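You operate a simulated robot arm through the tools that you are given. There is no shell and no other tool. Be economical: measure what you need, move in short steps, check, and stop when the job is done.

You are at the controls of a simulated two-armed robot. One attempt, no reset.

JOB
Tighten the job board knob, then move the clipboard's card to GLUE.
Fine: the purple card in GLUE goes on to STORE, the green magnet follows into GLUE, the board stays upright.

The check looks at the end state, three seconds after you hand in, the way a careful person would. Anything else that was tipped, shoved, dropped, spilled or broken makes it a failure.

ROBOT AND FRAMES
Two 7-joint arms with two-finger grippers on one trunk, hanging from a carriage that runs on a gantry, over the field with the corners [-1.222, 2.184], [-1.274, -0.516], [0.006, -0.54], [0.057, 2.16] (x, y) and turns from -6.58 to 5.428 rad about z. Base frame: it is fixed where the carriage stands at the start and does not move with it; the origin is on the floor, on the carriage's upright axis, x ahead of it, y to its left, z up. Units: m, rad, N and s.
The left shoulder is at the start at [0.04, 0.158, 1.372], the right one opposite. With the tool pointing down near the work surface each hand reaches from about 0.1 to 0.56 m from the robot's upright axis, wherever it stands, measured 20 degrees to its own side. Places, roughly: glue column [0.6, 0.2, 1.2]; job board [0.6, 0.1, 1.2]; job board knob [0.6, -0.4, 1.2]; store column [0.6, 0, 1.2]. Payload 1.96 kg a hand.
The TCP of each hand is the grasp point between the finger pads, 0.02 m short of the fingertips. In the tool frame z runs along the fingers and y along their closing line. The gripper opens to 0.072 m. The gripper's body begins 0.038 m behind the TCP.
Orientation is that of the tool frame in the base frame, as [roll, pitch, yaw] about the fixed x, y, z axes, in that order (R = Rz(yaw) Ry(pitch) Rx(roll)). With the fingers straight down and closing along the base's y, the tool's x points along the base's -x, its y along +y and its z along -z.

CONTROLS
- The arms move only by the tool step_arm. It takes "left_plan", "right_plan" or both (then of equal length, played together; a hand with none holds still); each is a list of rows, each an object of numbers (a shift or turn left out is 0, a gripper value left out holds the last): "tx", "ty", "tz": the shift along the tool's x, y, z in m; "ax", "ay", "az": the turn, a rotation vector about the tool's x, y, z in degrees; "gripper": the opening, from 0 (shut) to 1 (fully open). In form: [{"tx": .., "ty": .., "tz": .., "ax": .., "ay": .., "az": .., "gripper": ..}, ...]. A call has 1 to 12 rows; each row is the pose to reach, as a shift and turn from the pose commanded when the call began, along the tool's axes at that moment. Each row takes 0.2 s and may step no farther than 0.05 m and 0.15 rad from the row before; otherwise, or with a gripper value out of range, the whole call is refused. Where a pose cannot be reached the arm comes as near as it can. A force on the tool above 40 N (or 10 N above the force at the start of the call, whichever is more), or a blocked arm, ends the call early, and 0.2 s more pass. The fingers move at their own pace (about 0.045 m/s each) and stop on an object; they squeeze with about 27 N. The grip force told is the motor's: it shows also when the fingers shut on nothing. Time passes only in rows, and 0.2 s behind the last, so rows that repeat a pose let the fingers close. It gives the time, the measured TCP pose, the force on the tool (base axes), the opening and the grip force at its end, in the units of the frame above (readings bear some noise), with the torque about the TCP (base axes, N m) and any sound that the robot's microphone picked up.
- Cameras (640 x 400 px; columns grow to the right, rows downward): "scene" is now at [0.2311, 0.0237, 1.7343]; the picture's right is [0.31, -0.95, 0.00], its down [-0.77, -0.25, -0.59] and it looks along [0.56, 0.18, -0.81] (base axes); focal length 214 px, centre (320, 200). "left" rides on the left gripper at [0.071, -0.019, -0.082] in its tool frame; the picture's right is [0.26, 0.97, 0.00], its down [-0.67, 0.18, -0.72] and it looks along [-0.69, 0.19, 0.70] (tool axes); focal length 280 px, centre (320, 200). "right" rides on the right gripper at [0.071, 0.019, -0.082] in its tool frame; the picture's right is [-0.26, 0.97, 0.00], its down [-0.67, -0.18, -0.72] and it looks along [-0.69, -0.19, 0.70] (tool axes); focal length 280 px, centre (320, 200). There is no depth. A picture from a camera that has moved, and an enlarged one, comes with that camera's place and axes in the base frame and with its lens.
- capture(camera): a new picture of that camera. It takes no simulated time.
- raise_lower(by): slides the trunk up (or, below 0, down) by that many m; the arms and the scene camera ride with it, the base frame stays. It gives what a move gives, with no picture.
- roll_base(legs): drives the robot by 1 to 6 legs, each [ahead, left, turn to the left] in m, m and rad, along the robot's own axes; the way and the turn of a leg run together, so that a leg with both is an arc; at most 1.5 m and 3.142 rad a leg. The arms and the cameras ride along, it lands a little off, and it stops where it bumps. It keeps to its track: a leg is cut to what the track allows. It gives what a move gives.
- aim_head(pan, tilt): turns the head with the scene camera to pan (to the left, within 1.501 rad either way) and tilt (down, from -0.506 to 1.204), counted from straight ahead of the robot. It gives what a move gives.
- enlarge(camera, box): a new picture of the part [left, top, right, bottom] of that camera's present view, enlarged. It takes no simulated time.
- close_job(): hands the job in; it is judged then, once.

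Go step by step. Nothing tells you exact positions but the pictures and the camera data: compare them with the known pose of the tool, close in by small moves and look again before you grip or let go. The budget is 120 turns and 92 pictures, counting those below and the enlarged ones. Unless the task says otherwise, let go and move clear before handing in.

The tools are called after "Call:" by a JSON object that holds its "method" and its "body". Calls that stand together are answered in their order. step_arm: Moves the arms, as the interface text tells. Its arguments: {"type":"object","properties":{"left_plan":{"type":"array","items":{"type":"object","properties":{"tx":{"type":"number"},"ty":{"type":"number"},"tz":{"type":"number"},"ax":{"type":"number"},"ay":{"type":"number"},"az":{"type":"number"},"gripper":{"type":"number"}}}},"right_plan":{"type":"array","items":{"type":"object","properties":{"tx":{"type":"number"},"ty":{"type":"number"},"tz":{"type":"number"},"ax":{"type":"number"},"ay":{"type":"number"},"az":{"type":"number"},"gripper":{"type":"number"}}}}},"required":[]} The other tools are called the same way: raise_lower (by) slides the trunk up or down; roll_base (legs) drives the base; aim_head (pan, tilt) turns the head that bears the scene camera; capture (camera) takes a picture; enlarge (camera, box) takes an enlarged picture of a part of a camera's view; close_job () hands the job in.

At the start:

```text
time: 0.0
left_eef_pos: [0.4255, 0.3109, 1.4343]
left_orientation: [-3.139, 0.0, 3.14]
left_ft_force: [-0.5, 0.1, 0.3]
left_moment: [-0.01, -0.01, -0.01]
left_gripper_width: 0.0719
left_grip_force: 0.0
right_eef_pos: [0.358, -0.0858, 1.4339]
right_orientation: [3.141, 0.0, -3.141]
right_ft_force: [-0.6, -0.1, -0.5]
right_moment: [0.03, 0.03, -0.02]
right_gripper_width: 0.0721
right_grip_force: 0.1
trunk travel left (down, up): [-0.775, 0.065]
robot x, y, heading: [0.0004, -0.0011, 0.002]
head pan, tilt: [0.314, 0.944]
```

scene: 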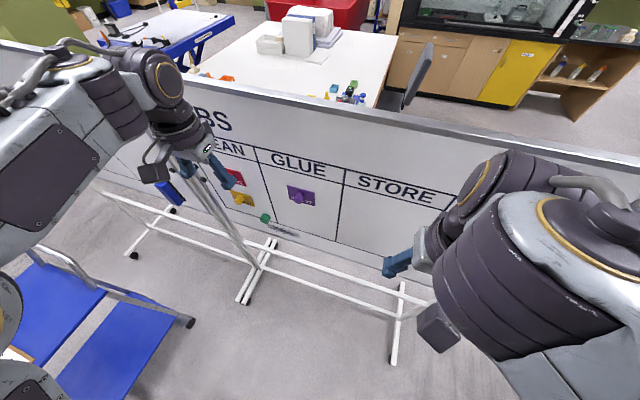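
right: 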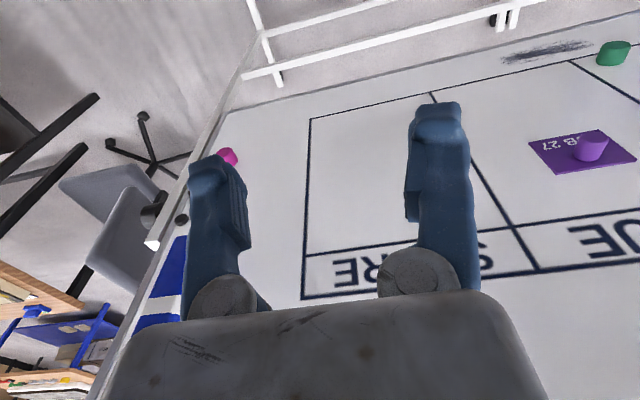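
left: 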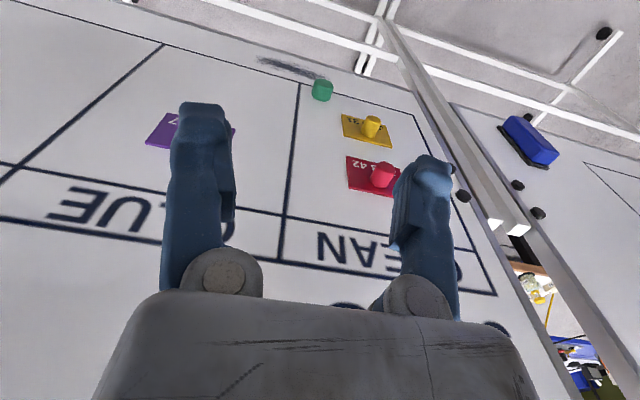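

I see a whiteboard with CLEAN/GLUE/STORE columns holding red, yellow and purple cards, plus a green magnet on a line. I need to find the clipboard (perhaps at the blue seat, lower left) and the knob at the right end, so I look around first.

Call:
{"method": "aim_head", "body": {"pan": 1.2, "tilt": 1.0}}

Call:
{"method": "capture", "body": {"camera": "scene"}}

Call:
{"method": "aim_head", "body": {"pan": -0.6, "tilt": 0.8}}

Call:
{"method": "capture", "body": {"camera": "scene"}}

```text
time: 1.2
left_eef_pos: [0.4262, 0.3122, 1.4352]
left_orientation: [3.14, 0.0, -3.141]
left_ft_force: [0.7, 0.2, 0.3]
left_moment: [0.04, 0.03, 0.02]
left_gripper_width: 0.072
left_grip_force: 0.1
right_eef_pos: [0.3572, -0.0867, 1.4339]
right_orientation: [-3.141, 0.001, 3.141]
right_ft_force: [0.0, 0.3, 0.5]
right_moment: [0.02, 0.0, -0.01]
right_gripper_width: 0.0719
right_grip_force: 0.1
trunk travel left (down, up): [-0.775, 0.065]
robot x, y, heading: [-0.0001, -0.0027, -0.0]
head pan, tilt: [1.201, 1.0]
```

```text
88 pictures are left
camera scene: at [0.1869, 0.066, 1.7304], right [0.93, -0.36, 0.0], down [-0.3, -0.78, -0.54], along [0.2, 0.5, -0.84], focal length 214 px, centre (320, 200)
```

scene: 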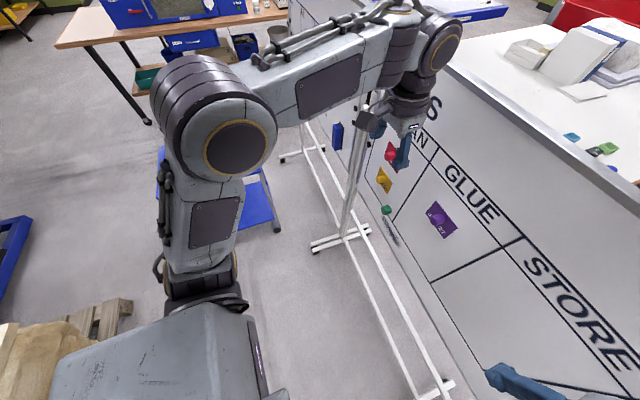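

```text
time: 3.0
left_eef_pos: [0.4251, 0.3126, 1.4345]
left_orientation: [-3.14, 0.0, 3.141]
left_ft_force: [-0.5, -0.2, 0.3]
left_moment: [-0.01, 0.0, 0.01]
left_gripper_width: 0.0719
left_grip_force: 0.2
right_eef_pos: [0.3574, -0.0864, 1.4345]
right_orientation: [3.141, 0.0, -3.141]
right_ft_force: [0.2, -0.3, 0.8]
right_moment: [-0.03, 0.01, 0.0]
right_gripper_width: 0.0722
right_grip_force: 0.1
trunk travel left (down, up): [-0.775, 0.065]
robot x, y, heading: [-0.0024, 0.0022, -0.002]
head pan, tilt: [-0.6, 0.799]
```

```text
87 pictures are left
camera scene: at [0.2283, -0.0444, 1.7455], right [-0.56, -0.83, 0.0], down [-0.59, 0.4, -0.7], along [0.58, -0.39, -0.72], focal length 214 px, centre (320, 200)
```

scene: 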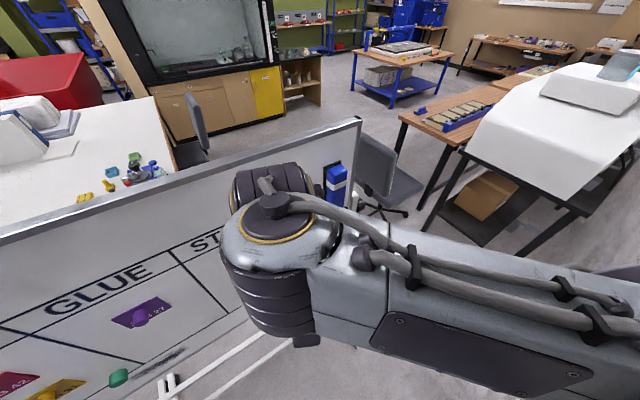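

The clipboard is likely on the blue cart far to the left, hidden by the arm. I back off a little and drive left to look.

Call:
{"method": "roll_base", "body": {"legs": [[-0.25, 0, 0], [0, 0.7, 0]]}}

Call:
{"method": "aim_head", "body": {"pan": 0.9, "tilt": 1.0}}

Call:
{"method": "capture", "body": {"camera": "scene"}}

```text
time: 8.2
left_eef_pos: [0.1589, 1.0093, 1.4349]
left_orientation: [-3.14, -0.001, -3.127]
left_ft_force: [-0.2, 0.5, -0.2]
left_moment: [-0.01, -0.01, -0.01]
left_gripper_width: 0.0719
left_grip_force: 0.0
right_eef_pos: [0.0974, 0.6115, 1.4345]
right_orientation: [-3.141, -0.001, -3.126]
right_ft_force: [-1.1, 0.0, 0.4]
right_moment: [0.03, 0.02, 0.01]
right_gripper_width: 0.0719
right_grip_force: 0.1
trunk travel left (down, up): [-0.775, 0.065]
robot x, y, heading: [-0.262, 0.6926, 0.014]
head pan, tilt: [-0.6, 0.799]
```

```text
time: 9.8
left_eef_pos: [0.1586, 1.0105, 1.4333]
left_orientation: [3.141, -0.002, -3.126]
left_ft_force: [0.2, 0.1, 0.0]
left_moment: [0.0, 0.01, -0.04]
left_gripper_width: 0.0719
left_grip_force: 0.0
right_eef_pos: [0.0967, 0.6106, 1.4343]
right_orientation: [3.141, -0.002, -3.125]
right_ft_force: [0.3, 0.3, 0.9]
right_moment: [-0.01, 0.02, 0.03]
right_gripper_width: 0.0718
right_grip_force: 0.1
trunk travel left (down, up): [-0.775, 0.065]
robot x, y, heading: [-0.2615, 0.6899, 0.017]
head pan, tilt: [0.901, 1.0]
```

```text
86 pictures are left
camera scene: at [-0.0577, 0.7508, 1.7304], right [0.79, -0.61, 0.0], down [-0.51, -0.67, -0.54], along [0.33, 0.43, -0.84], focal length 214 px, centre (320, 200)
```

scene: 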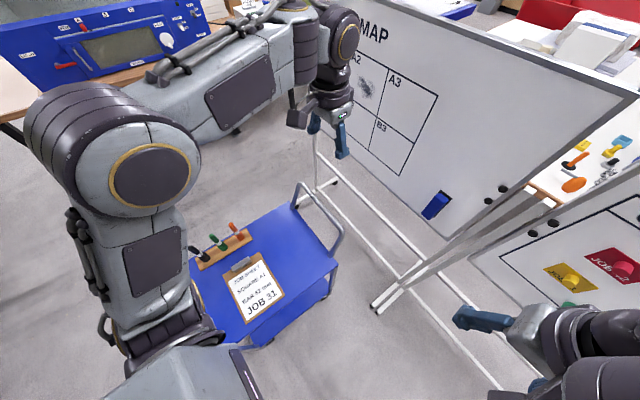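

The clipboard is on the blue trolley; I enlarge it to read the job.

Call:
{"method": "enlarge", "body": {"camera": "scene", "box": [180, 210, 320, 330]}}

Call:
{"method": "aim_head", "body": {"pan": 0.0, "tilt": 0.8}}

Call:
{"method": "capture", "body": {"camera": "scene"}}

```text
3.33 times, centred on (250, 270) of scene
camera zoom: at [-0.0577, 0.7508, 1.7304], right [0.79, -0.61, 0.0], down [-0.51, -0.67, -0.54], along [0.33, 0.43, -0.84], focal length 715 px, centre (553, -33)
```

zoom: 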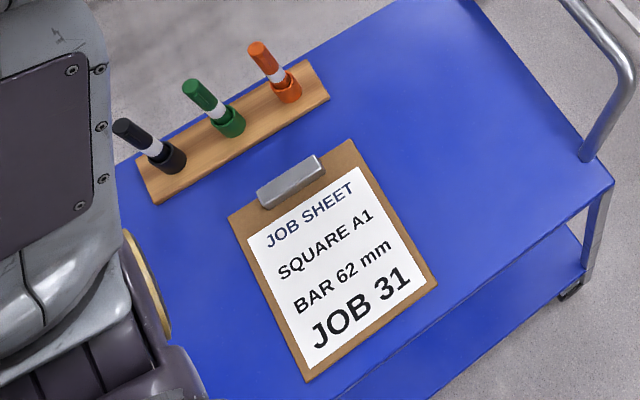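

```text
time: 11.1
left_eef_pos: [0.1598, 1.0104, 1.4342]
left_orientation: [-3.141, -0.002, -3.125]
left_ft_force: [-0.3, 0.1, 0.1]
left_moment: [0.06, 0.02, 0.01]
left_gripper_width: 0.0722
left_grip_force: 0.1
right_eef_pos: [0.097, 0.611, 1.4346]
right_orientation: [3.141, 0.0, -3.126]
right_ft_force: [0.0, 0.0, -0.5]
right_moment: [0.03, 0.0, 0.01]
right_gripper_width: 0.072
right_grip_force: 0.2
trunk travel left (down, up): [-0.775, 0.065]
robot x, y, heading: [-0.2623, 0.6958, 0.017]
head pan, tilt: [0.0, 0.799]
```

```text
84 pictures are left
camera scene: at [-0.0195, 0.6969, 1.7455], right [0.02, -1.0, 0.0], down [-0.72, -0.01, -0.7], along [0.7, 0.01, -0.72], focal length 214 px, centre (320, 200)
```

scene: 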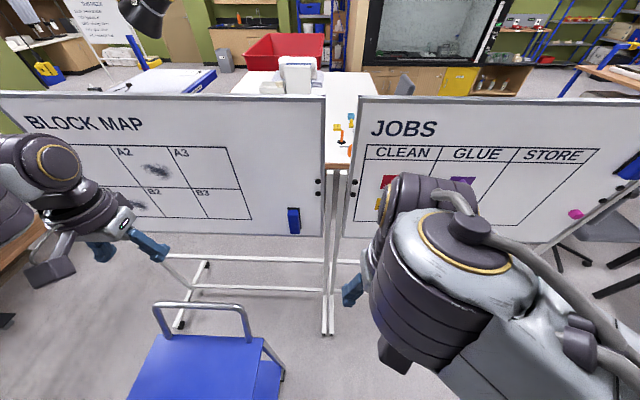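

The card is JOB 31, i.e. the yellow card in CLEAN. Next I drive to the right end of the job board and look at the knob.

Call:
{"method": "roll_base", "body": {"legs": [[0, -0.85, 0]]}}

Call:
{"method": "aim_head", "body": {"pan": 0.1, "tilt": 0.7}}

Call:
{"method": "capture", "body": {"camera": "scene"}}

Call:
{"method": "capture", "body": {"camera": "right"}}

```text
time: 15.6
left_eef_pos: [0.1702, 0.1389, 1.4343]
left_orientation: [-3.141, 0.001, 3.135]
left_ft_force: [0.1, 0.4, 1.2]
left_moment: [0.04, 0.0, 0.01]
left_gripper_width: 0.072
left_grip_force: 0.0
right_eef_pos: [0.0997, -0.2595, 1.435]
right_orientation: [-3.141, 0.0, 3.137]
right_ft_force: [-0.5, 0.7, -0.7]
right_moment: [0.02, -0.02, -0.05]
right_gripper_width: 0.0721
right_grip_force: 0.0
trunk travel left (down, up): [-0.775, 0.065]
robot x, y, heading: [-0.2571, -0.1709, -0.001]
head pan, tilt: [0.0, 0.799]
```

```text
time: 16.3
left_eef_pos: [0.1716, 0.1396, 1.4343]
left_orientation: [-3.141, 0.0, 3.138]
left_ft_force: [0.8, 0.3, -0.1]
left_moment: [0.01, -0.01, -0.01]
left_gripper_width: 0.0723
left_grip_force: 0.0
right_eef_pos: [0.1011, -0.2574, 1.4342]
right_orientation: [-3.141, -0.001, 3.135]
right_ft_force: [-0.2, 1.0, 0.3]
right_moment: [-0.02, -0.02, 0.0]
right_gripper_width: 0.0719
right_grip_force: 0.0
trunk travel left (down, up): [-0.775, 0.065]
robot x, y, heading: [-0.2582, -0.1726, -0.003]
head pan, tilt: [0.099, 0.7]
```

```text
83 pictures are left
camera scene: at [-0.011, -0.1619, 1.7537], right [0.09, -1.0, 0.0], down [-0.64, -0.06, -0.76], along [0.76, 0.07, -0.64], focal length 214 px, centre (320, 200)
```

scene: 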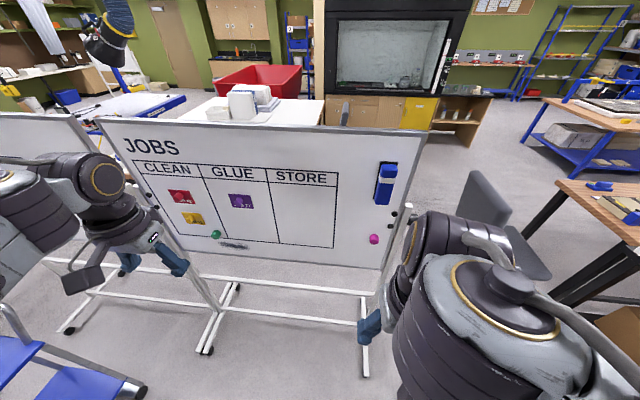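

```text
82 pictures are left
camera right: at [0.0284, -0.2379, 1.516], right [0.27, 0.96, 0.0], down [0.67, -0.19, 0.72], along [0.69, -0.19, -0.7], focal length 280 px, centre (320, 200)
```

right: 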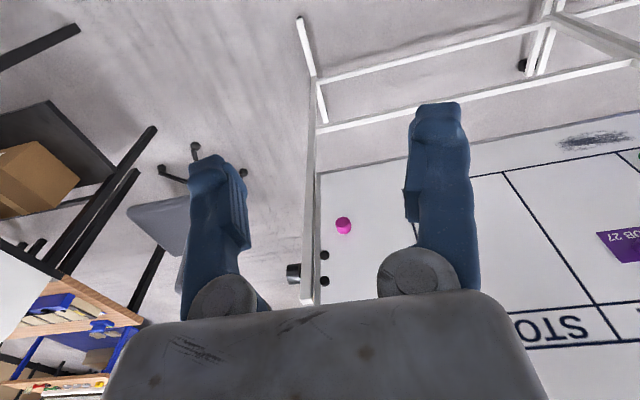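

The black cylinder at the board's right upright looks like the pivot knob, with the magenta magnet beside it. I enlarge to check.

Call:
{"method": "enlarge", "body": {"camera": "scene", "box": [350, 150, 450, 280]}}

Call:
{"method": "enlarge", "body": {"camera": "right", "box": [260, 190, 400, 320]}}

Call:
{"method": "enlarge", "body": {"camera": "scene", "box": [120, 140, 350, 280]}}

```text
3.08 times, centred on (400, 215) of scene
camera zoom: at [-0.011, -0.1619, 1.7537], right [0.09, -1.0, 0.0], down [-0.64, -0.06, -0.76], along [0.76, 0.07, -0.64], focal length 660 px, centre (74, 154)
```

zoom: 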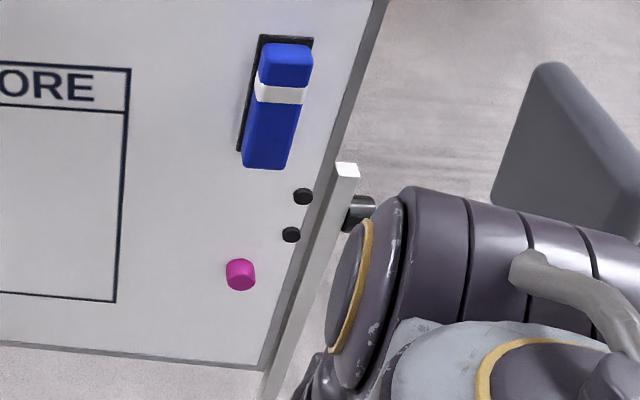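

```text
3.08 times, centred on (330, 255) of right
camera zoom: at [0.0284, -0.2379, 1.516], right [0.27, 0.96, 0.0], down [0.67, -0.19, 0.72], along [0.69, -0.19, -0.7], focal length 863 px, centre (289, 31)
```

zoom: 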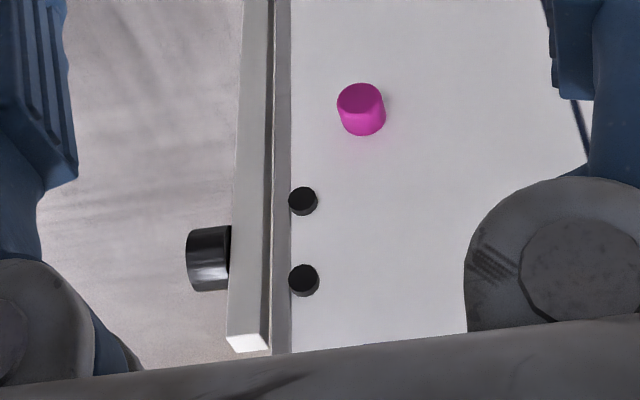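

```text
2.78 times, centred on (235, 210) of scene
camera zoom: at [-0.011, -0.1619, 1.7537], right [0.09, -1.0, 0.0], down [-0.64, -0.06, -0.76], along [0.76, 0.07, -0.64], focal length 597 px, centre (556, 172)
```

zoom: 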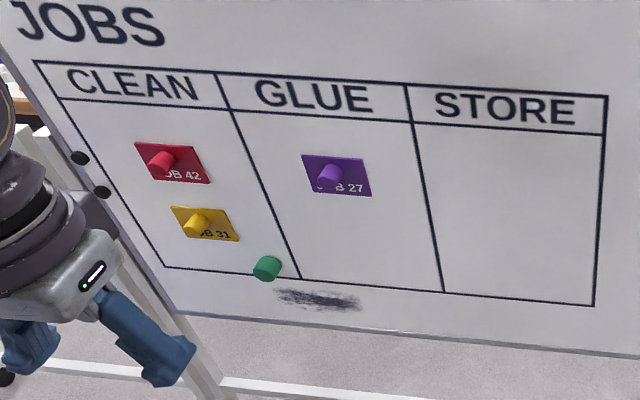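

The knob is at about (0.61, -0.47, 1.16), its axis along y, facing right (-y), about 45 mm wide. I drive the robot close to it so the right hand can point left (+y) along the knob's axis.

Call:
{"method": "roll_base", "body": {"legs": [[0, -0.32, 0], [0.2, 0, 0]]}}

Call:
{"method": "step_arm", "body": {"right_plan": [{"ax": -8.5, "ty": -0.01}, {"ax": -17, "ty": -0.02}, {"ax": -25.5, "ty": -0.03}, {"ax": -34, "ty": -0.04, "tz": 0.03}, {"ax": -42.5, "ty": -0.05, "tz": 0.06}, {"ax": -51, "ty": -0.05, "tz": 0.1}, {"ax": -59.5, "ty": -0.05, "tz": 0.14}, {"ax": -68, "ty": -0.05, "tz": 0.18}, {"ax": -76.5, "ty": -0.05, "tz": 0.22}, {"ax": -85, "ty": -0.05, "tz": 0.25}, {"ax": -90, "ty": -0.05, "tz": 0.27}, {"ax": -90, "ty": -0.05, "tz": 0.27}]}}

```text
time: 19.6
left_eef_pos: [0.3675, -0.1933, 1.4344]
left_orientation: [3.141, -0.001, 3.127]
left_ft_force: [0.3, 0.7, -0.5]
left_moment: [0.01, 0.02, -0.01]
left_gripper_width: 0.072
left_grip_force: 0.1
right_eef_pos: [0.2923, -0.5897, 1.4345]
right_orientation: [3.141, 0.0, 3.126]
right_ft_force: [0.0, -0.1, -0.4]
right_moment: [0.0, -0.03, -0.03]
right_gripper_width: 0.0717
right_grip_force: 0.1
trunk travel left (down, up): [-0.775, 0.065]
robot x, y, heading: [-0.0623, -0.5009, -0.011]
head pan, tilt: [0.099, 0.7]
```

```text
time: 22.2
left_eef_pos: [0.3674, -0.1914, 1.4359]
left_orientation: [3.141, 0.0, 3.127]
left_ft_force: [-0.1, 0.3, -0.1]
left_moment: [-0.01, -0.02, 0.04]
left_gripper_width: 0.0722
left_grip_force: 0.1
right_eef_pos: [0.2933, -0.6406, 1.165]
right_orientation: [1.567, 0.002, 3.127]
right_ft_force: [-0.2, 0.6, 0.2]
right_moment: [0.01, 0.03, -0.05]
right_gripper_width: 0.0722
right_grip_force: 0.1
trunk travel left (down, up): [-0.775, 0.065]
robot x, y, heading: [-0.0651, -0.499, -0.014]
head pan, tilt: [0.099, 0.7]
```

The hand now points left at (0.29, -0.64, 1.165). I advance it toward x ≈ 0.6, still clear of the knob, then look.

Call:
{"method": "step_arm", "body": {"right_plan": [{"tx": -0.05}, {"tx": -0.1}, {"tx": -0.15}, {"tx": -0.2}, {"tx": -0.25}, {"tx": -0.3}, {"tx": -0.3}]}}

Call:
{"method": "capture", "body": {"camera": "right"}}

Call:
{"method": "capture", "body": {"camera": "scene"}}

```text
time: 23.8
left_eef_pos: [0.3666, -0.1923, 1.4356]
left_orientation: [-3.141, -0.002, 3.126]
left_ft_force: [0.0, -0.2, -0.1]
left_moment: [0.0, -0.02, -0.01]
left_gripper_width: 0.0721
left_grip_force: 0.1
right_eef_pos: [0.473, -0.634, 1.1888]
right_orientation: [1.57, -0.001, 3.128]
right_ft_force: [-0.7, 0.4, 0.1]
right_moment: [-0.01, 0.03, -0.05]
right_gripper_width: 0.072
right_grip_force: 0.1
right hand out of reach, approached as far as the arm can: row 4, 5, 6, 7
trunk travel left (down, up): [-0.775, 0.065]
robot x, y, heading: [-0.0609, -0.4972, -0.014]
head pan, tilt: [0.099, 0.7]
```

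```text
78 pictures are left
camera right: at [0.4001, -0.713, 1.208], right [0.26, 0.0, 0.96], down [0.66, -0.72, -0.18], along [0.7, 0.69, -0.19], focal length 280 px, centre (320, 200)
```

right: 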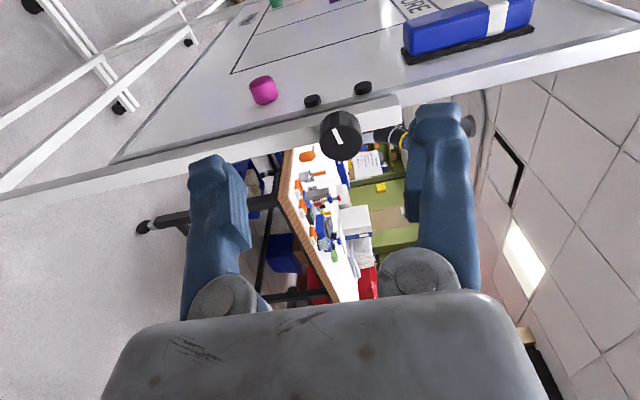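

```text
77 pictures are left
camera scene: at [0.1827, -0.4916, 1.7536], right [0.09, -1.0, 0.0], down [-0.64, -0.06, -0.76], along [0.76, 0.07, -0.64], focal length 214 px, centre (320, 200)
```

scene: 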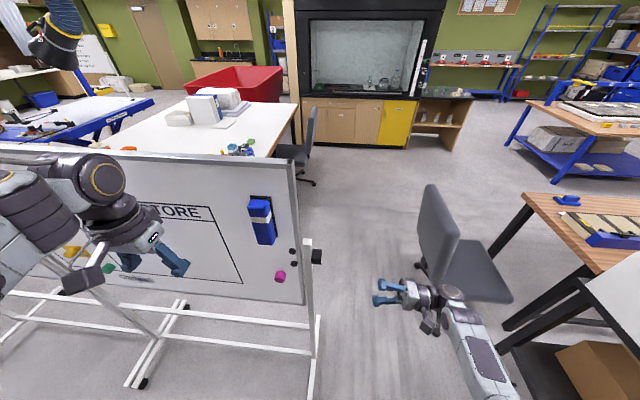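

The knob (with a white mark line) is clear in the view but out of reach from here. I pull the hand back, move a little ahead, turn the robot left to bring the right shoulder forward, and lower the trunk.

Call:
{"method": "step_arm", "body": {"right_plan": [{"tx": -0.05}, {"tx": 0.0}, {"tx": 0.05}, {"tx": 0.1}, {"tx": 0.15}, {"tx": 0.15}]}}

Call:
{"method": "roll_base", "body": {"legs": [[0.06, 0, 0], [0, 0, 0.8]]}}

Call:
{"method": "raise_lower", "body": {"by": -0.12}}

```text
time: 25.2
left_eef_pos: [0.3676, -0.1913, 1.4344]
left_orientation: [3.142, -0.001, 3.13]
left_ft_force: [-0.3, -1.2, -0.7]
left_moment: [0.0, 0.01, 0.01]
left_gripper_width: 0.0722
left_grip_force: 0.0
right_eef_pos: [0.3193, -0.6291, 1.1847]
right_orientation: [1.57, 0.001, 3.127]
right_ft_force: [0.5, -0.8, 0.1]
right_moment: [0.01, -0.02, -0.05]
right_gripper_width: 0.0722
right_grip_force: 0.0
right hand out of reach, approached as far as the arm can: row 1
trunk travel left (down, up): [-0.775, 0.065]
robot x, y, heading: [-0.0642, -0.4965, -0.018]
head pan, tilt: [0.099, 0.7]
```

```text
time: 28.3
left_eef_pos: [0.0703, 0.0236, 1.4337]
left_orientation: [3.141, 0.001, -2.348]
left_ft_force: [-0.5, -0.1, -0.3]
left_moment: [0.0, -0.03, -0.06]
left_gripper_width: 0.0721
left_grip_force: 0.1
right_eef_pos: [0.3549, -0.3122, 1.1844]
right_orientation: [1.57, 0.0, -2.348]
right_ft_force: [-0.1, 0.3, -0.3]
right_moment: [-0.03, 0.01, -0.04]
right_gripper_width: 0.0721
right_grip_force: 0.2
trunk travel left (down, up): [-0.775, 0.065]
robot x, y, heading: [-0.0076, -0.4986, 0.793]
head pan, tilt: [0.099, 0.7]
```

```text
time: 29.8
left_eef_pos: [0.0702, 0.0228, 1.3152]
left_orientation: [3.142, 0.0, -2.348]
left_ft_force: [0.0, -0.7, 0.1]
left_moment: [0.01, 0.0, 0.02]
left_gripper_width: 0.0721
left_grip_force: 0.1
right_eef_pos: [0.3554, -0.3121, 1.064]
right_orientation: [1.57, -0.001, -2.349]
right_ft_force: [0.8, 0.4, 0.4]
right_moment: [0.0, 0.0, -0.03]
right_gripper_width: 0.0719
right_grip_force: 0.1
trunk travel left (down, up): [-0.655, 0.185]
robot x, y, heading: [-0.0058, -0.4988, 0.796]
head pan, tilt: [0.099, 0.7]
```

Now I turn the right hand back to face +y and place it at a waypoint right of the knob.

Call:
{"method": "step_arm", "body": {"right_plan": [{"tx": 0.029, "ty": 0.0144, "tz": -0.0294, "ay": -6.5}, {"tx": 0.058, "ty": 0.0288, "tz": -0.0588, "ay": -13}, {"tx": 0.087, "ty": 0.0433, "tz": -0.0882, "ay": -19.5}, {"tx": 0.116, "ty": 0.0577, "tz": -0.1177, "ay": -26}, {"tx": 0.144, "ty": 0.072, "tz": -0.147, "ay": -32.5}, {"tx": 0.173, "ty": 0.0865, "tz": -0.1765, "ay": -39}, {"tx": 0.202, "ty": 0.101, "tz": -0.206, "ay": -45.4}, {"tx": 0.202, "ty": 0.101, "tz": -0.206, "ay": -45.4}]}}

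Call:
{"method": "step_arm", "body": {"right_plan": [{"tx": -0.04}, {"tx": -0.08}, {"tx": -0.12}, {"tx": -0.16}, {"tx": -0.2}, {"tx": -0.225}, {"tx": -0.225}]}}

Call:
{"method": "capture", "body": {"camera": "right"}}

```text
time: 31.6
left_eef_pos: [0.0697, 0.0233, 1.3143]
left_orientation: [3.141, 0.0, -2.348]
left_ft_force: [0.3, -0.5, 0.5]
left_moment: [-0.02, -0.01, -0.03]
left_gripper_width: 0.0718
left_grip_force: 0.1
right_eef_pos: [0.3601, -0.5984, 1.1648]
right_orientation: [1.572, 0.0, -3.14]
right_ft_force: [-0.1, 0.8, -0.2]
right_moment: [-0.01, 0.01, -0.04]
right_gripper_width: 0.0717
right_grip_force: 0.1
trunk travel left (down, up): [-0.655, 0.185]
robot x, y, heading: [-0.008, -0.4997, 0.792]
head pan, tilt: [0.099, 0.7]
```

```text
time: 33.2
left_eef_pos: [0.0696, 0.0234, 1.3143]
left_orientation: [-3.14, 0.001, -2.348]
left_ft_force: [1.0, -0.1, 0.1]
left_moment: [0.03, -0.01, -0.01]
left_gripper_width: 0.0721
left_grip_force: 0.1
right_eef_pos: [0.5851, -0.5971, 1.1657]
right_orientation: [1.57, 0.001, -3.138]
right_ft_force: [-0.6, 0.7, 0.5]
right_moment: [0.04, 0.01, 0.01]
right_gripper_width: 0.0717
right_grip_force: 0.0
trunk travel left (down, up): [-0.655, 0.185]
robot x, y, heading: [-0.0053, -0.5017, 0.795]
head pan, tilt: [0.099, 0.7]
```

```text
76 pictures are left
camera right: at [0.5124, -0.6783, 1.1849], right [0.26, 0.0, 0.96], down [0.68, -0.71, -0.18], along [0.69, 0.7, -0.19], focal length 280 px, centre (320, 200)
```

right: 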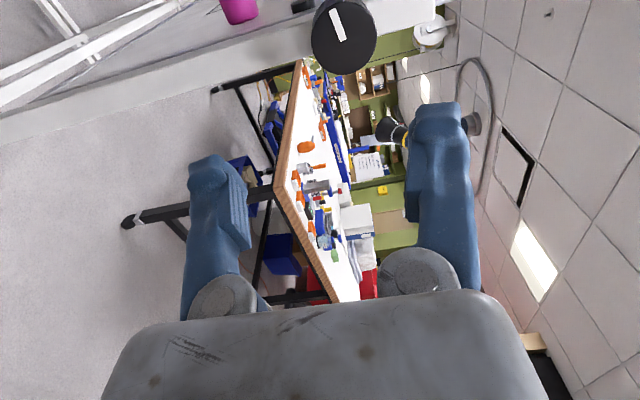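

The knob face reads about (0.579, -0.443, 1.184), 48 mm wide. I shift up 18 mm and slightly back, advance 60 mm, and check.

Call:
{"method": "step_arm", "body": {"right_plan": [{"tx": 0.006, "ty": 0.018}, {"tx": 0.006, "ty": 0.018, "tz": 0.03}, {"tx": 0.006, "ty": 0.018, "tz": 0.06}, {"tx": 0.006, "ty": 0.018, "tz": 0.06}]}}

Call:
{"method": "capture", "body": {"camera": "right"}}

```text
time: 34.2
left_eef_pos: [0.0708, 0.0233, 1.3139]
left_orientation: [-3.141, 0.0, -2.351]
left_ft_force: [-0.2, -0.1, -0.6]
left_moment: [0.0, 0.01, 0.01]
left_gripper_width: 0.0718
left_grip_force: 0.0
right_eef_pos: [0.5795, -0.5397, 1.1837]
right_orientation: [1.572, -0.001, -3.139]
right_ft_force: [-0.4, -0.7, 0.3]
right_moment: [0.0, 0.0, 0.0]
right_gripper_width: 0.0721
right_grip_force: 0.1
trunk travel left (down, up): [-0.655, 0.185]
robot x, y, heading: [-0.0017, -0.4984, 0.798]
head pan, tilt: [0.099, 0.7]
```

```text
75 pictures are left
camera right: at [0.5074, -0.6207, 1.2027], right [0.26, 0.0, 0.97], down [0.68, -0.71, -0.18], along [0.69, 0.7, -0.19], focal length 280 px, centre (320, 200)
```

right: 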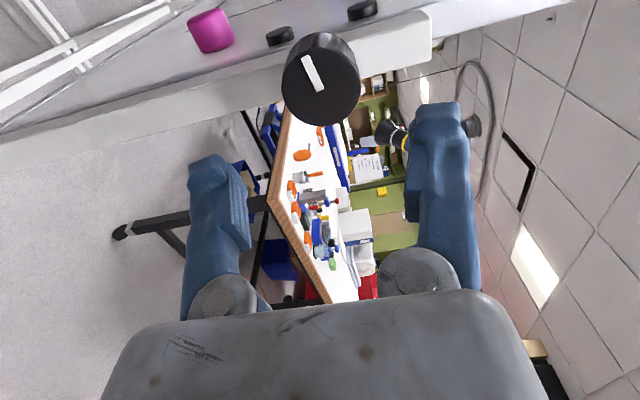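

Now the hand lies on the knob's axis; face at y ≈ -0.447. I advance 98 mm and close on the knob.

Call:
{"method": "step_arm", "body": {"right_plan": [{"tz": 0.035}, {"tz": 0.07}, {"tz": 0.098}, {"tz": 0.098, "gripper": 0.3}, {"tz": 0.098, "gripper": 0.3}, {"tz": 0.098, "gripper": 0.3}]}}

Call:
{"method": "capture", "body": {"camera": "right"}}

```text
time: 35.2
left_eef_pos: [0.072, 0.0191, 1.3134]
left_orientation: [-3.141, -0.003, -2.353]
left_ft_force: [-1.0, -0.1, -1.7]
left_moment: [0.0, 0.0, 0.03]
left_gripper_width: 0.0718
left_grip_force: 0.0
right_eef_pos: [0.5818, -0.4519, 1.1852]
right_orientation: [1.571, 0.003, 3.133]
right_ft_force: [-6.3, -32.2, 4.6]
right_moment: [-0.05, 0.04, -0.01]
right_gripper_width: 0.0616
right_grip_force: 15.9
trunk travel left (down, up): [-0.655, 0.185]
robot x, y, heading: [-0.0094, -0.5009, 0.792]
head pan, tilt: [0.099, 0.7]
stopped in row 4 (right hand): the force on the tool passed its limit at 43 N (the readings are from after the stop); the commanded pose is now the measured one
```

```text
74 pictures are left
camera right: at [0.5089, -0.5319, 1.2036], right [0.26, 0.0, 0.97], down [0.67, -0.72, -0.18], along [0.7, 0.69, -0.19], focal length 280 px, centre (320, 200)
```

right: 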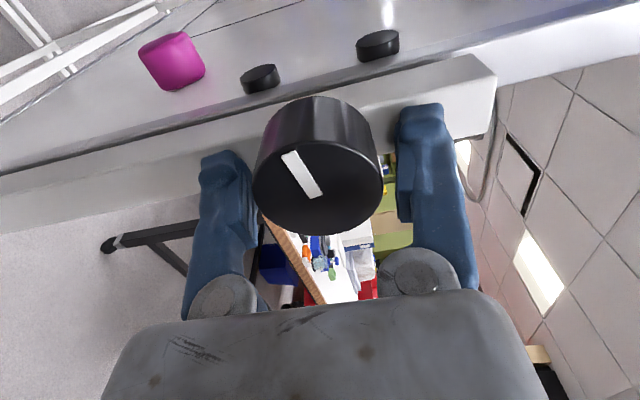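

The fingertips touched the upright at y ≈ -0.432; overlap with the knob is good. I back off 5 mm and close.

Call:
{"method": "step_arm", "body": {"right_plan": [{"tz": -0.006, "gripper": 1.0}, {"tz": -0.006, "gripper": 1.0}]}}

Call:
{"method": "step_arm", "body": {"right_plan": [{"gripper": 0.5}, {"gripper": 0.5}, {"gripper": 0.5}, {"gripper": 0.5}]}}

Call:
{"method": "capture", "body": {"camera": "right"}}

```text
time: 35.8
left_eef_pos: [0.0708, 0.0224, 1.3145]
left_orientation: [3.141, 0.0, -2.351]
left_ft_force: [0.4, 0.0, 0.4]
left_moment: [-0.01, -0.01, 0.01]
left_gripper_width: 0.0718
left_grip_force: 0.1
right_eef_pos: [0.5809, -0.4506, 1.1867]
right_orientation: [1.569, 0.002, 3.138]
right_ft_force: [0.4, 0.0, 0.3]
right_moment: [0.01, -0.03, -0.03]
right_gripper_width: 0.0718
right_grip_force: 0.2
trunk travel left (down, up): [-0.655, 0.185]
robot x, y, heading: [-0.0067, -0.5003, 0.793]
head pan, tilt: [0.099, 0.7]
```

```text
time: 36.8
left_eef_pos: [0.0714, 0.0212, 1.3144]
left_orientation: [3.141, -0.002, -2.351]
left_ft_force: [0.4, 0.1, -1.1]
left_moment: [-0.01, 0.0, -0.02]
left_gripper_width: 0.0722
left_grip_force: 0.1
right_eef_pos: [0.5806, -0.4537, 1.1844]
right_orientation: [1.569, 0.0, 3.136]
right_ft_force: [2.4, -4.6, -7.7]
right_moment: [0.11, -0.04, -0.12]
right_gripper_width: 0.0459
right_grip_force: 40.0
trunk travel left (down, up): [-0.655, 0.185]
robot x, y, heading: [-0.007, -0.5004, 0.789]
head pan, tilt: [0.099, 0.7]
```

```text
73 pictures are left
camera right: at [0.5089, -0.5333, 1.2039], right [0.26, 0.0, 0.96], down [0.67, -0.72, -0.18], along [0.69, 0.69, -0.19], focal length 280 px, centre (320, 200)
```

right: 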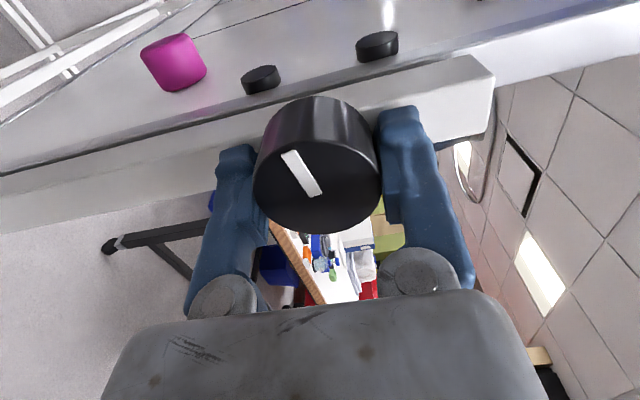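

The knob is held at 46 mm. I turn it clockwise as seen from outside (positive about tool z) and watch the torque.

Call:
{"method": "step_arm", "body": {"right_plan": [{"az": 8}, {"az": 16}, {"az": 24}, {"az": 32}, {"az": 40}, {"az": 40}]}}

Call:
{"method": "capture", "body": {"camera": "right"}}

```text
time: 38.2
left_eef_pos: [0.0707, 0.0215, 1.3141]
left_orientation: [3.141, 0.0, -2.351]
left_ft_force: [0.2, 0.6, -0.4]
left_moment: [-0.01, -0.01, 0.0]
left_gripper_width: 0.0721
left_grip_force: 0.1
right_eef_pos: [0.5802, -0.4531, 1.1831]
right_orientation: [1.575, -0.702, 3.135]
right_ft_force: [8.1, -4.1, -27.0]
right_moment: [0.63, -0.04, 0.4]
right_gripper_width: 0.0458
right_grip_force: 39.9
trunk travel left (down, up): [-0.655, 0.185]
robot x, y, heading: [-0.0058, -0.4997, 0.79]
head pan, tilt: [0.099, 0.7]
```

```text
72 pictures are left
camera right: at [0.5372, -0.5335, 1.2433], right [0.82, 0.0, 0.57], down [0.39, -0.72, -0.57], along [0.41, 0.69, -0.59], focal length 280 px, centre (320, 200)
```

right: 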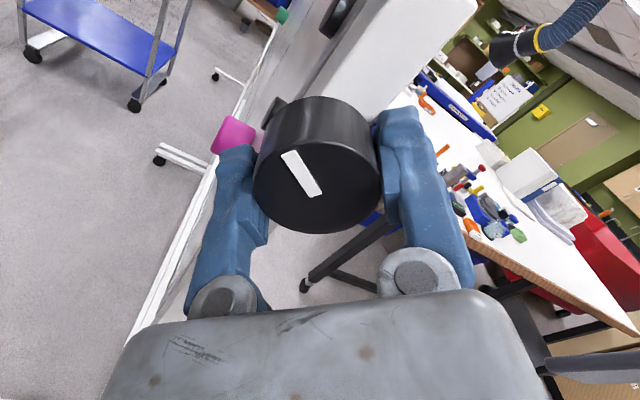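

The knob turns freely with the hand. I keep turning, easing the hand down 2 mm to relieve the side force.

Call:
{"method": "step_arm", "body": {"right_plan": [{"az": 8, "tx": -0.001, "ty": -0.0015}, {"az": 16, "tx": -0.0013, "ty": -0.0015}, {"az": 24, "tx": -0.0013, "ty": -0.0015}, {"az": 32, "tx": -0.0013, "ty": -0.0015}, {"az": 40, "tx": -0.0013, "ty": -0.0015}, {"az": 40, "tx": -0.0013, "ty": -0.0015}]}}

```text
time: 39.6
left_eef_pos: [0.0703, 0.0221, 1.3148]
left_orientation: [-3.14, -0.004, -2.351]
left_ft_force: [0.4, -0.4, 0.1]
left_moment: [0.02, 0.02, -0.05]
left_gripper_width: 0.072
left_grip_force: 0.1
right_eef_pos: [0.5792, -0.4534, 1.182]
right_orientation: [1.56, -1.398, -3.134]
right_ft_force: [-21.1, -15.0, -3.3]
right_moment: [1.1, -0.07, -0.6]
right_gripper_width: 0.0456
right_grip_force: 39.4
trunk travel left (down, up): [-0.655, 0.185]
robot x, y, heading: [-0.0089, -0.4999, 0.791]
head pan, tilt: [0.099, 0.7]
```

Still no resistance. I carry on, shifting along the closing line to relieve the side force.

Call:
{"method": "step_arm", "body": {"right_plan": [{"ty": -0.002}, {"az": 8, "ty": -0.002}, {"az": 16, "ty": -0.002}, {"az": 24, "ty": -0.002}, {"az": 32, "ty": -0.002}, {"az": 40, "ty": -0.002}, {"az": 40, "ty": -0.002}]}}

Call:
{"method": "capture", "body": {"camera": "right"}}

```text
time: 41.2
left_eef_pos: [0.0696, 0.0217, 1.3135]
left_orientation: [3.141, -0.003, -2.35]
left_ft_force: [0.1, -0.1, 0.2]
left_moment: [0.02, 0.0, 0.02]
left_gripper_width: 0.0717
left_grip_force: 0.0
right_eef_pos: [0.577, -0.4518, 1.182]
right_orientation: [-1.568, -1.045, -0.007]
right_ft_force: [-27.0, -8.8, 10.3]
right_moment: [-0.6, -0.98, -0.53]
right_gripper_width: 0.0461
right_grip_force: 39.7
trunk travel left (down, up): [-0.655, 0.185]
robot x, y, heading: [-0.0068, -0.4992, 0.788]
head pan, tilt: [0.099, 0.7]
```

```text
71 pictures are left
camera right: at [0.6272, -0.5335, 1.2331], right [0.7, 0.0, -0.71], down [-0.5, -0.71, -0.49], along [-0.51, 0.7, -0.5], focal length 280 px, centre (320, 200)
```

right: 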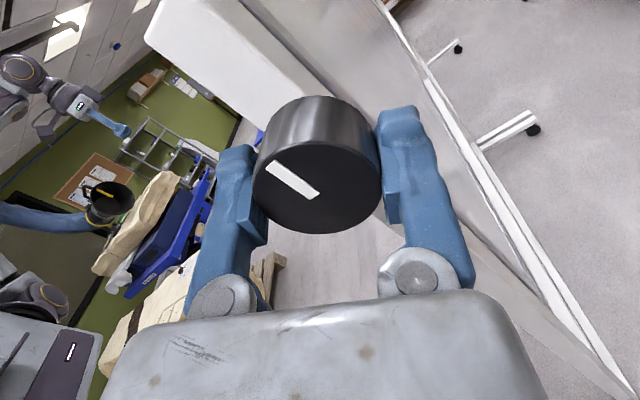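

The knob now resists with about 1 N·m and slipped in the fingers: it is tight. I open and withdraw straight back, then unwind the hand.

Call:
{"method": "step_arm", "body": {"right_plan": [{"gripper": 1.0}, {"gripper": 1.0}, {"gripper": 1.0}, {"tz": -0.03}, {"tz": -0.07}, {"tz": -0.11}, {"tz": -0.15}, {"tz": -0.15}]}}

Call:
{"method": "step_arm", "body": {"right_plan": [{"az": -8.5}, {"az": -17}, {"az": -25.5}, {"az": -34}, {"az": -42.5}, {"az": -51}, {"az": -59.5}, {"az": -68}, {"az": -76.5}, {"az": -85}, {"az": -93.5}, {"az": -102}]}}

Call:
{"method": "capture", "body": {"camera": "right"}}

```text
time: 43.0
left_eef_pos: [0.0721, 0.0215, 1.3154]
left_orientation: [3.141, 0.0, -2.351]
left_ft_force: [0.9, -1.2, 0.8]
left_moment: [-0.02, -0.04, 0.01]
left_gripper_width: 0.0721
left_grip_force: 0.1
right_eef_pos: [0.5772, -0.6009, 1.1814]
right_orientation: [-1.567, -1.047, -0.005]
right_ft_force: [0.5, 1.3, 0.5]
right_moment: [-0.01, 0.0, -0.02]
right_gripper_width: 0.0719
right_grip_force: 0.1
trunk travel left (down, up): [-0.655, 0.185]
robot x, y, heading: [-0.0088, -0.4979, 0.789]
head pan, tilt: [0.099, 0.7]
```

```text
time: 45.6
left_eef_pos: [0.0721, 0.023, 1.3157]
left_orientation: [-3.14, -0.001, -2.35]
left_ft_force: [0.0, 0.0, 0.1]
left_moment: [-0.01, -0.03, 0.02]
left_gripper_width: 0.0719
left_grip_force: 0.1
right_eef_pos: [0.579, -0.6017, 1.1816]
right_orientation: [1.568, -0.31, 3.138]
right_ft_force: [0.5, -0.2, 0.2]
right_moment: [0.0, -0.04, -0.02]
right_gripper_width: 0.0722
right_grip_force: 0.1
trunk travel left (down, up): [-0.655, 0.185]
robot x, y, heading: [-0.0052, -0.4994, 0.797]
head pan, tilt: [0.099, 0.7]
```

```text
70 pictures are left
camera right: at [0.5164, -0.6827, 1.2214], right [0.54, 0.0, 0.84], down [0.58, -0.72, -0.38], along [0.6, 0.7, -0.39], focal length 280 px, centre (320, 200)
```

right: 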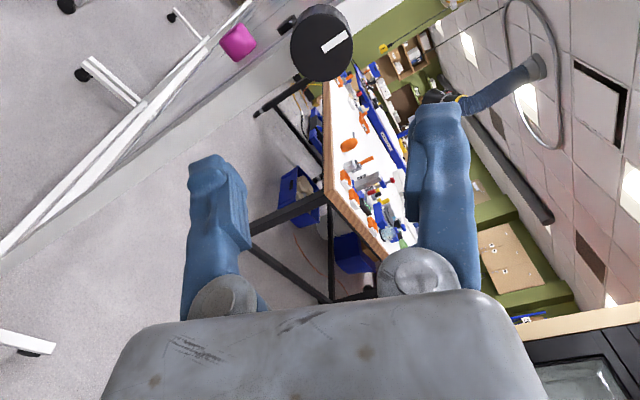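

The mark stayed turned, so the knob is tightened. Now I draw the right hand back from the board and drive to stand before the columns.

Call:
{"method": "step_arm", "body": {"right_plan": [{"tx": 0.04, "ty": -0.0127, "az": -6}, {"tx": 0.08, "ty": -0.0254, "az": -12}, {"tx": 0.12, "ty": -0.038, "az": -17.8}, {"tx": 0.16, "ty": -0.0507, "az": -17.8}, {"tx": 0.2, "ty": -0.0634, "az": -17.8}, {"tx": 0.238, "ty": -0.076, "az": -17.8}]}}

Call:
{"method": "roll_base", "body": {"legs": [[0, 0, -0.79], [-0.28, 0, 0], [0, 0.6, 0]]}}

Call:
{"method": "aim_head", "body": {"pan": 0.2, "tilt": 0.7}}

Call:
{"method": "capture", "body": {"camera": "scene"}}

```text
time: 47.0
left_eef_pos: [0.0717, 0.0232, 1.3156]
left_orientation: [-3.141, 0.0, -2.352]
left_ft_force: [-0.8, 0.5, -0.9]
left_moment: [0.01, 0.01, 0.02]
left_gripper_width: 0.0719
left_grip_force: 0.0
right_eef_pos: [0.3265, -0.6, 1.1831]
right_orientation: [1.567, -0.002, 3.137]
right_ft_force: [0.3, 0.2, 1.3]
right_moment: [0.0, -0.03, -0.03]
right_gripper_width: 0.0718
right_grip_force: 0.0
trunk travel left (down, up): [-0.655, 0.185]
robot x, y, heading: [-0.0057, -0.4987, 0.79]
head pan, tilt: [0.099, 0.7]
```

```text
time: 54.0
left_eef_pos: [0.1408, 0.4073, 1.3146]
left_orientation: [3.141, -0.001, 3.133]
left_ft_force: [0.2, -0.3, -0.2]
left_moment: [0.01, -0.03, 0.01]
left_gripper_width: 0.0717
left_grip_force: 0.0
right_eef_pos: [-0.126, -0.2097, 1.1829]
right_orientation: [1.568, -0.002, 2.339]
right_ft_force: [-0.8, -0.3, -0.5]
right_moment: [-0.02, 0.0, -0.01]
right_gripper_width: 0.0719
right_grip_force: 0.0
trunk travel left (down, up): [-0.655, 0.185]
robot x, y, heading: [-0.2875, 0.0983, -0.01]
head pan, tilt: [0.099, 0.7]
```

```text
time: 54.7
left_eef_pos: [0.1424, 0.4081, 1.3145]
left_orientation: [-3.141, 0.001, 3.131]
left_ft_force: [0.4, -0.1, 0.1]
left_moment: [0.0, 0.02, -0.03]
left_gripper_width: 0.0717
left_grip_force: 0.1
right_eef_pos: [-0.1261, -0.2093, 1.1822]
right_orientation: [1.568, -0.002, 2.339]
right_ft_force: [0.1, 0.1, -0.6]
right_moment: [0.0, -0.02, 0.01]
right_gripper_width: 0.0722
right_grip_force: 0.0
trunk travel left (down, up): [-0.655, 0.185]
robot x, y, heading: [-0.2878, 0.1, -0.012]
head pan, tilt: [0.201, 0.7]
```

```text
69 pictures are left
camera scene: at [-0.0412, 0.116, 1.6337], right [0.19, -0.98, 0.0], down [-0.63, -0.12, -0.76], along [0.75, 0.14, -0.64], focal length 214 px, centre (320, 200)
```

scene: 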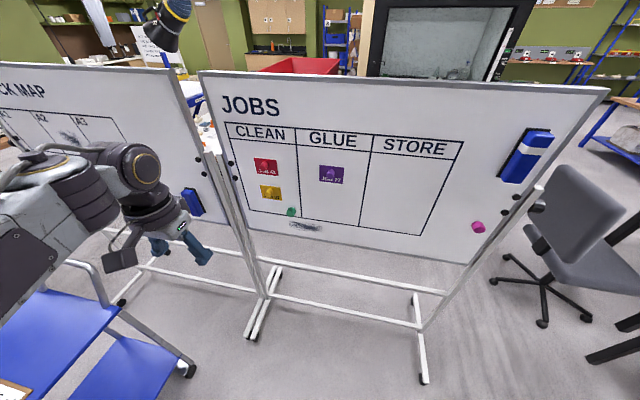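

A clear view of the board. I enlarge for accurate positions.

Call:
{"method": "enlarge", "body": {"camera": "scene", "box": [220, 110, 380, 240]}}

Call:
{"method": "enlarge", "body": {"camera": "scene", "box": [340, 110, 500, 240]}}

```text
3.08 times, centred on (300, 175) of scene
camera zoom: at [-0.0412, 0.116, 1.6337], right [0.19, -0.98, 0.0], down [-0.63, -0.12, -0.76], along [0.75, 0.14, -0.64], focal length 660 px, centre (382, 277)
```

zoom: 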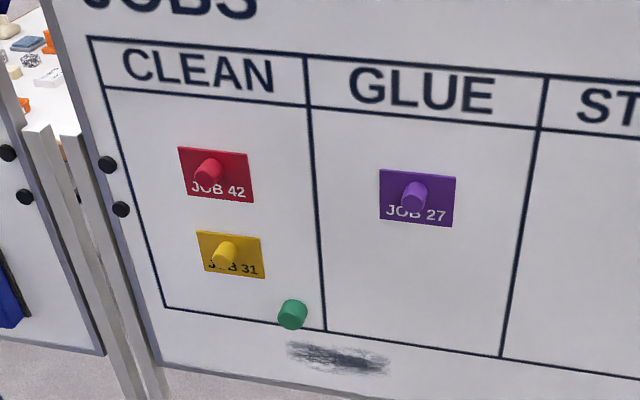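

```text
3.08 times, centred on (420, 175) of scene
camera zoom: at [-0.0412, 0.116, 1.6337], right [0.19, -0.98, 0.0], down [-0.63, -0.12, -0.76], along [0.75, 0.14, -0.64], focal length 660 px, centre (12, 277)
```

zoom: 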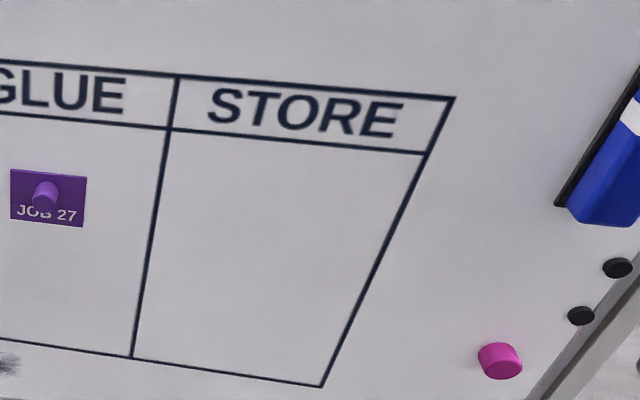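

Job 31 is the yellow card. The board is vertical, x ≈ 0.574 + 0.03·y; column bounds in y: CLEAN 0.314–0.556, GLUE 0.075–0.314, STORE -0.164–0.075; cells z 0.99–1.32. I turn the left hand to point at the board and drive in.

Call:
{"method": "step_arm", "body": {"left_plan": [{"ay": -8.5, "tx": -0.01}, {"ay": -17, "tx": -0.02}, {"ay": -25.5, "tx": -0.03}, {"ay": -34, "tx": -0.04}, {"ay": -42.5, "tx": -0.05}, {"ay": -51, "tx": -0.06}, {"ay": -59.5, "tx": -0.07}, {"ay": -68, "tx": -0.08}, {"ay": -76.5, "tx": -0.09}, {"ay": -85, "tx": -0.1}, {"ay": -90, "tx": -0.1}, {"ay": -90, "tx": -0.1}]}}

Call:
{"method": "roll_base", "body": {"legs": [[0.17, -0.05, 0]]}}

Call:
{"method": "capture", "body": {"camera": "left"}}

Call:
{"method": "capture", "body": {"camera": "scene"}}

```text
time: 57.3
left_eef_pos: [0.2428, 0.4066, 1.3128]
left_orientation: [1.905, 1.57, 1.897]
left_ft_force: [-0.3, 0.5, 0.2]
left_moment: [-0.01, -0.01, 0.02]
left_gripper_width: 0.0719
left_grip_force: 0.0
right_eef_pos: [-0.1276, -0.2094, 1.1833]
right_orientation: [1.569, -0.002, 2.338]
right_ft_force: [-1.2, 1.0, 0.8]
right_moment: [-0.02, 0.02, 0.01]
right_gripper_width: 0.0722
right_grip_force: 0.1
trunk travel left (down, up): [-0.655, 0.185]
robot x, y, heading: [-0.2867, 0.1004, -0.011]
head pan, tilt: [0.201, 0.7]
```

```text
time: 58.8
left_eef_pos: [0.4135, 0.3539, 1.3139]
left_orientation: [-0.055, 1.57, -0.068]
left_ft_force: [-0.5, 0.9, -0.5]
left_moment: [0.02, 0.0, 0.01]
left_gripper_width: 0.0721
left_grip_force: 0.1
right_eef_pos: [0.0435, -0.2607, 1.1835]
right_orientation: [1.57, -0.001, 2.336]
right_ft_force: [0.1, -0.7, -0.3]
right_moment: [0.02, 0.0, -0.01]
right_gripper_width: 0.072
right_grip_force: 0.1
trunk travel left (down, up): [-0.655, 0.185]
robot x, y, heading: [-0.1171, 0.0481, -0.016]
head pan, tilt: [0.201, 0.7]
```

```text
66 pictures are left
camera left: at [0.3317, 0.3359, 1.2431], right [0.01, 0.96, -0.26], down [-0.71, 0.19, 0.67], along [0.7, 0.18, 0.69], focal length 280 px, centre (320, 200)
```

left: 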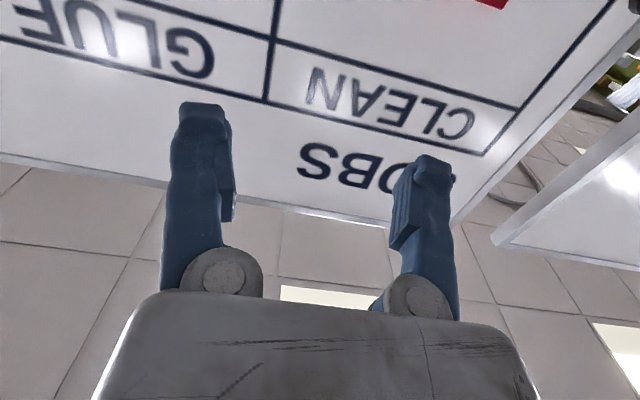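

```text
65 pictures are left
camera scene: at [0.1295, 0.064, 1.6337], right [0.19, -0.98, 0.0], down [-0.63, -0.12, -0.76], along [0.75, 0.14, -0.64], focal length 214 px, centre (320, 200)
```

scene: 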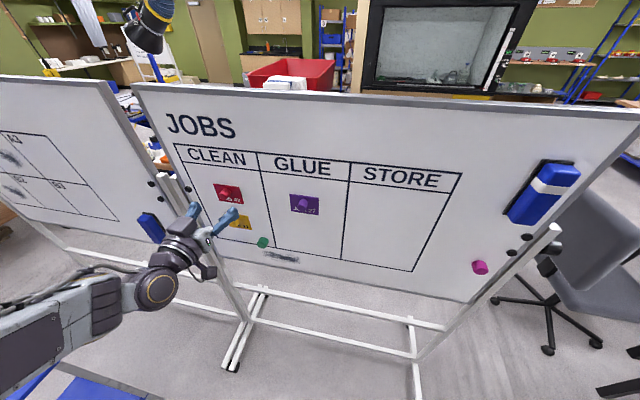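

The left hand faces the board. I move it in front of the purple card's handle (about y 0.193, z 1.24).

Call:
{"method": "step_arm", "body": {"left_plan": [{"tx": 0.019, "ty": -0.04, "tz": 0.01}, {"tx": 0.038, "ty": -0.08, "tz": 0.02}, {"tx": 0.057, "ty": -0.12, "tz": 0.03}, {"tx": 0.075, "ty": -0.16, "tz": 0.04}, {"tx": 0.075, "ty": -0.16, "tz": 0.04}]}}

Call:
{"method": "capture", "body": {"camera": "left"}}

Call:
{"method": "enlarge", "body": {"camera": "scene", "box": [220, 140, 380, 260]}}

```text
time: 60.0
left_eef_pos: [0.4536, 0.1939, 1.2362]
left_orientation: [-2.011, 1.569, -2.023]
left_ft_force: [-0.2, -0.4, -0.8]
left_moment: [0.02, 0.0, -0.01]
left_gripper_width: 0.0718
left_grip_force: 0.1
right_eef_pos: [0.0438, -0.2611, 1.1832]
right_orientation: [1.568, -0.002, 2.337]
right_ft_force: [0.2, 0.3, -0.6]
right_moment: [0.0, -0.02, 0.03]
right_gripper_width: 0.0719
right_grip_force: 0.0
trunk travel left (down, up): [-0.655, 0.185]
robot x, y, heading: [-0.1169, 0.0499, -0.014]
head pan, tilt: [0.201, 0.7]
```

```text
64 pictures are left
camera left: at [0.3715, 0.1758, 1.1662], right [0.01, 0.96, -0.26], down [-0.71, 0.19, 0.67], along [0.7, 0.18, 0.69], focal length 280 px, centre (320, 200)
```

left: 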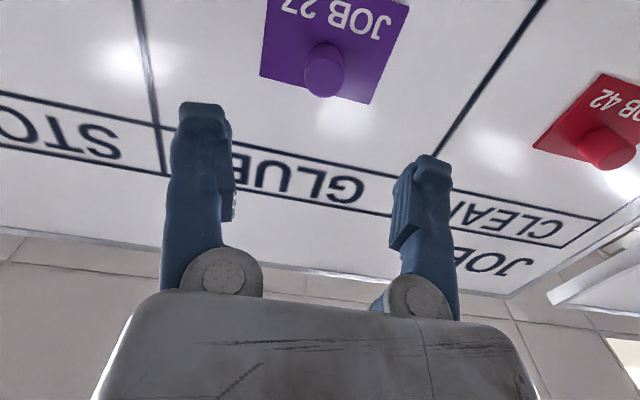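

```text
3.33 times, centred on (300, 200) of scene
camera zoom: at [0.1294, 0.064, 1.6337], right [0.19, -0.98, 0.0], down [-0.63, -0.12, -0.76], along [0.75, 0.14, -0.64], focal length 715 px, centre (387, 200)
```

zoom: 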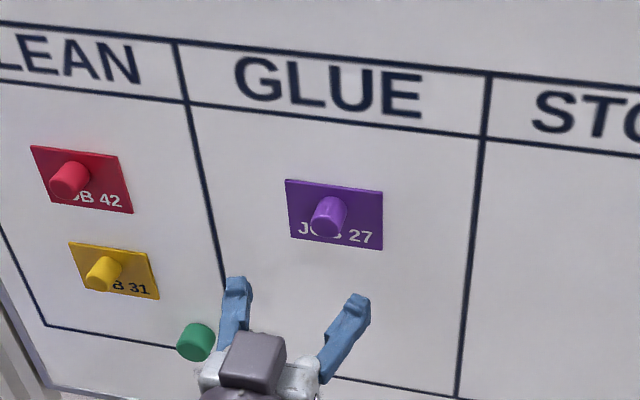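

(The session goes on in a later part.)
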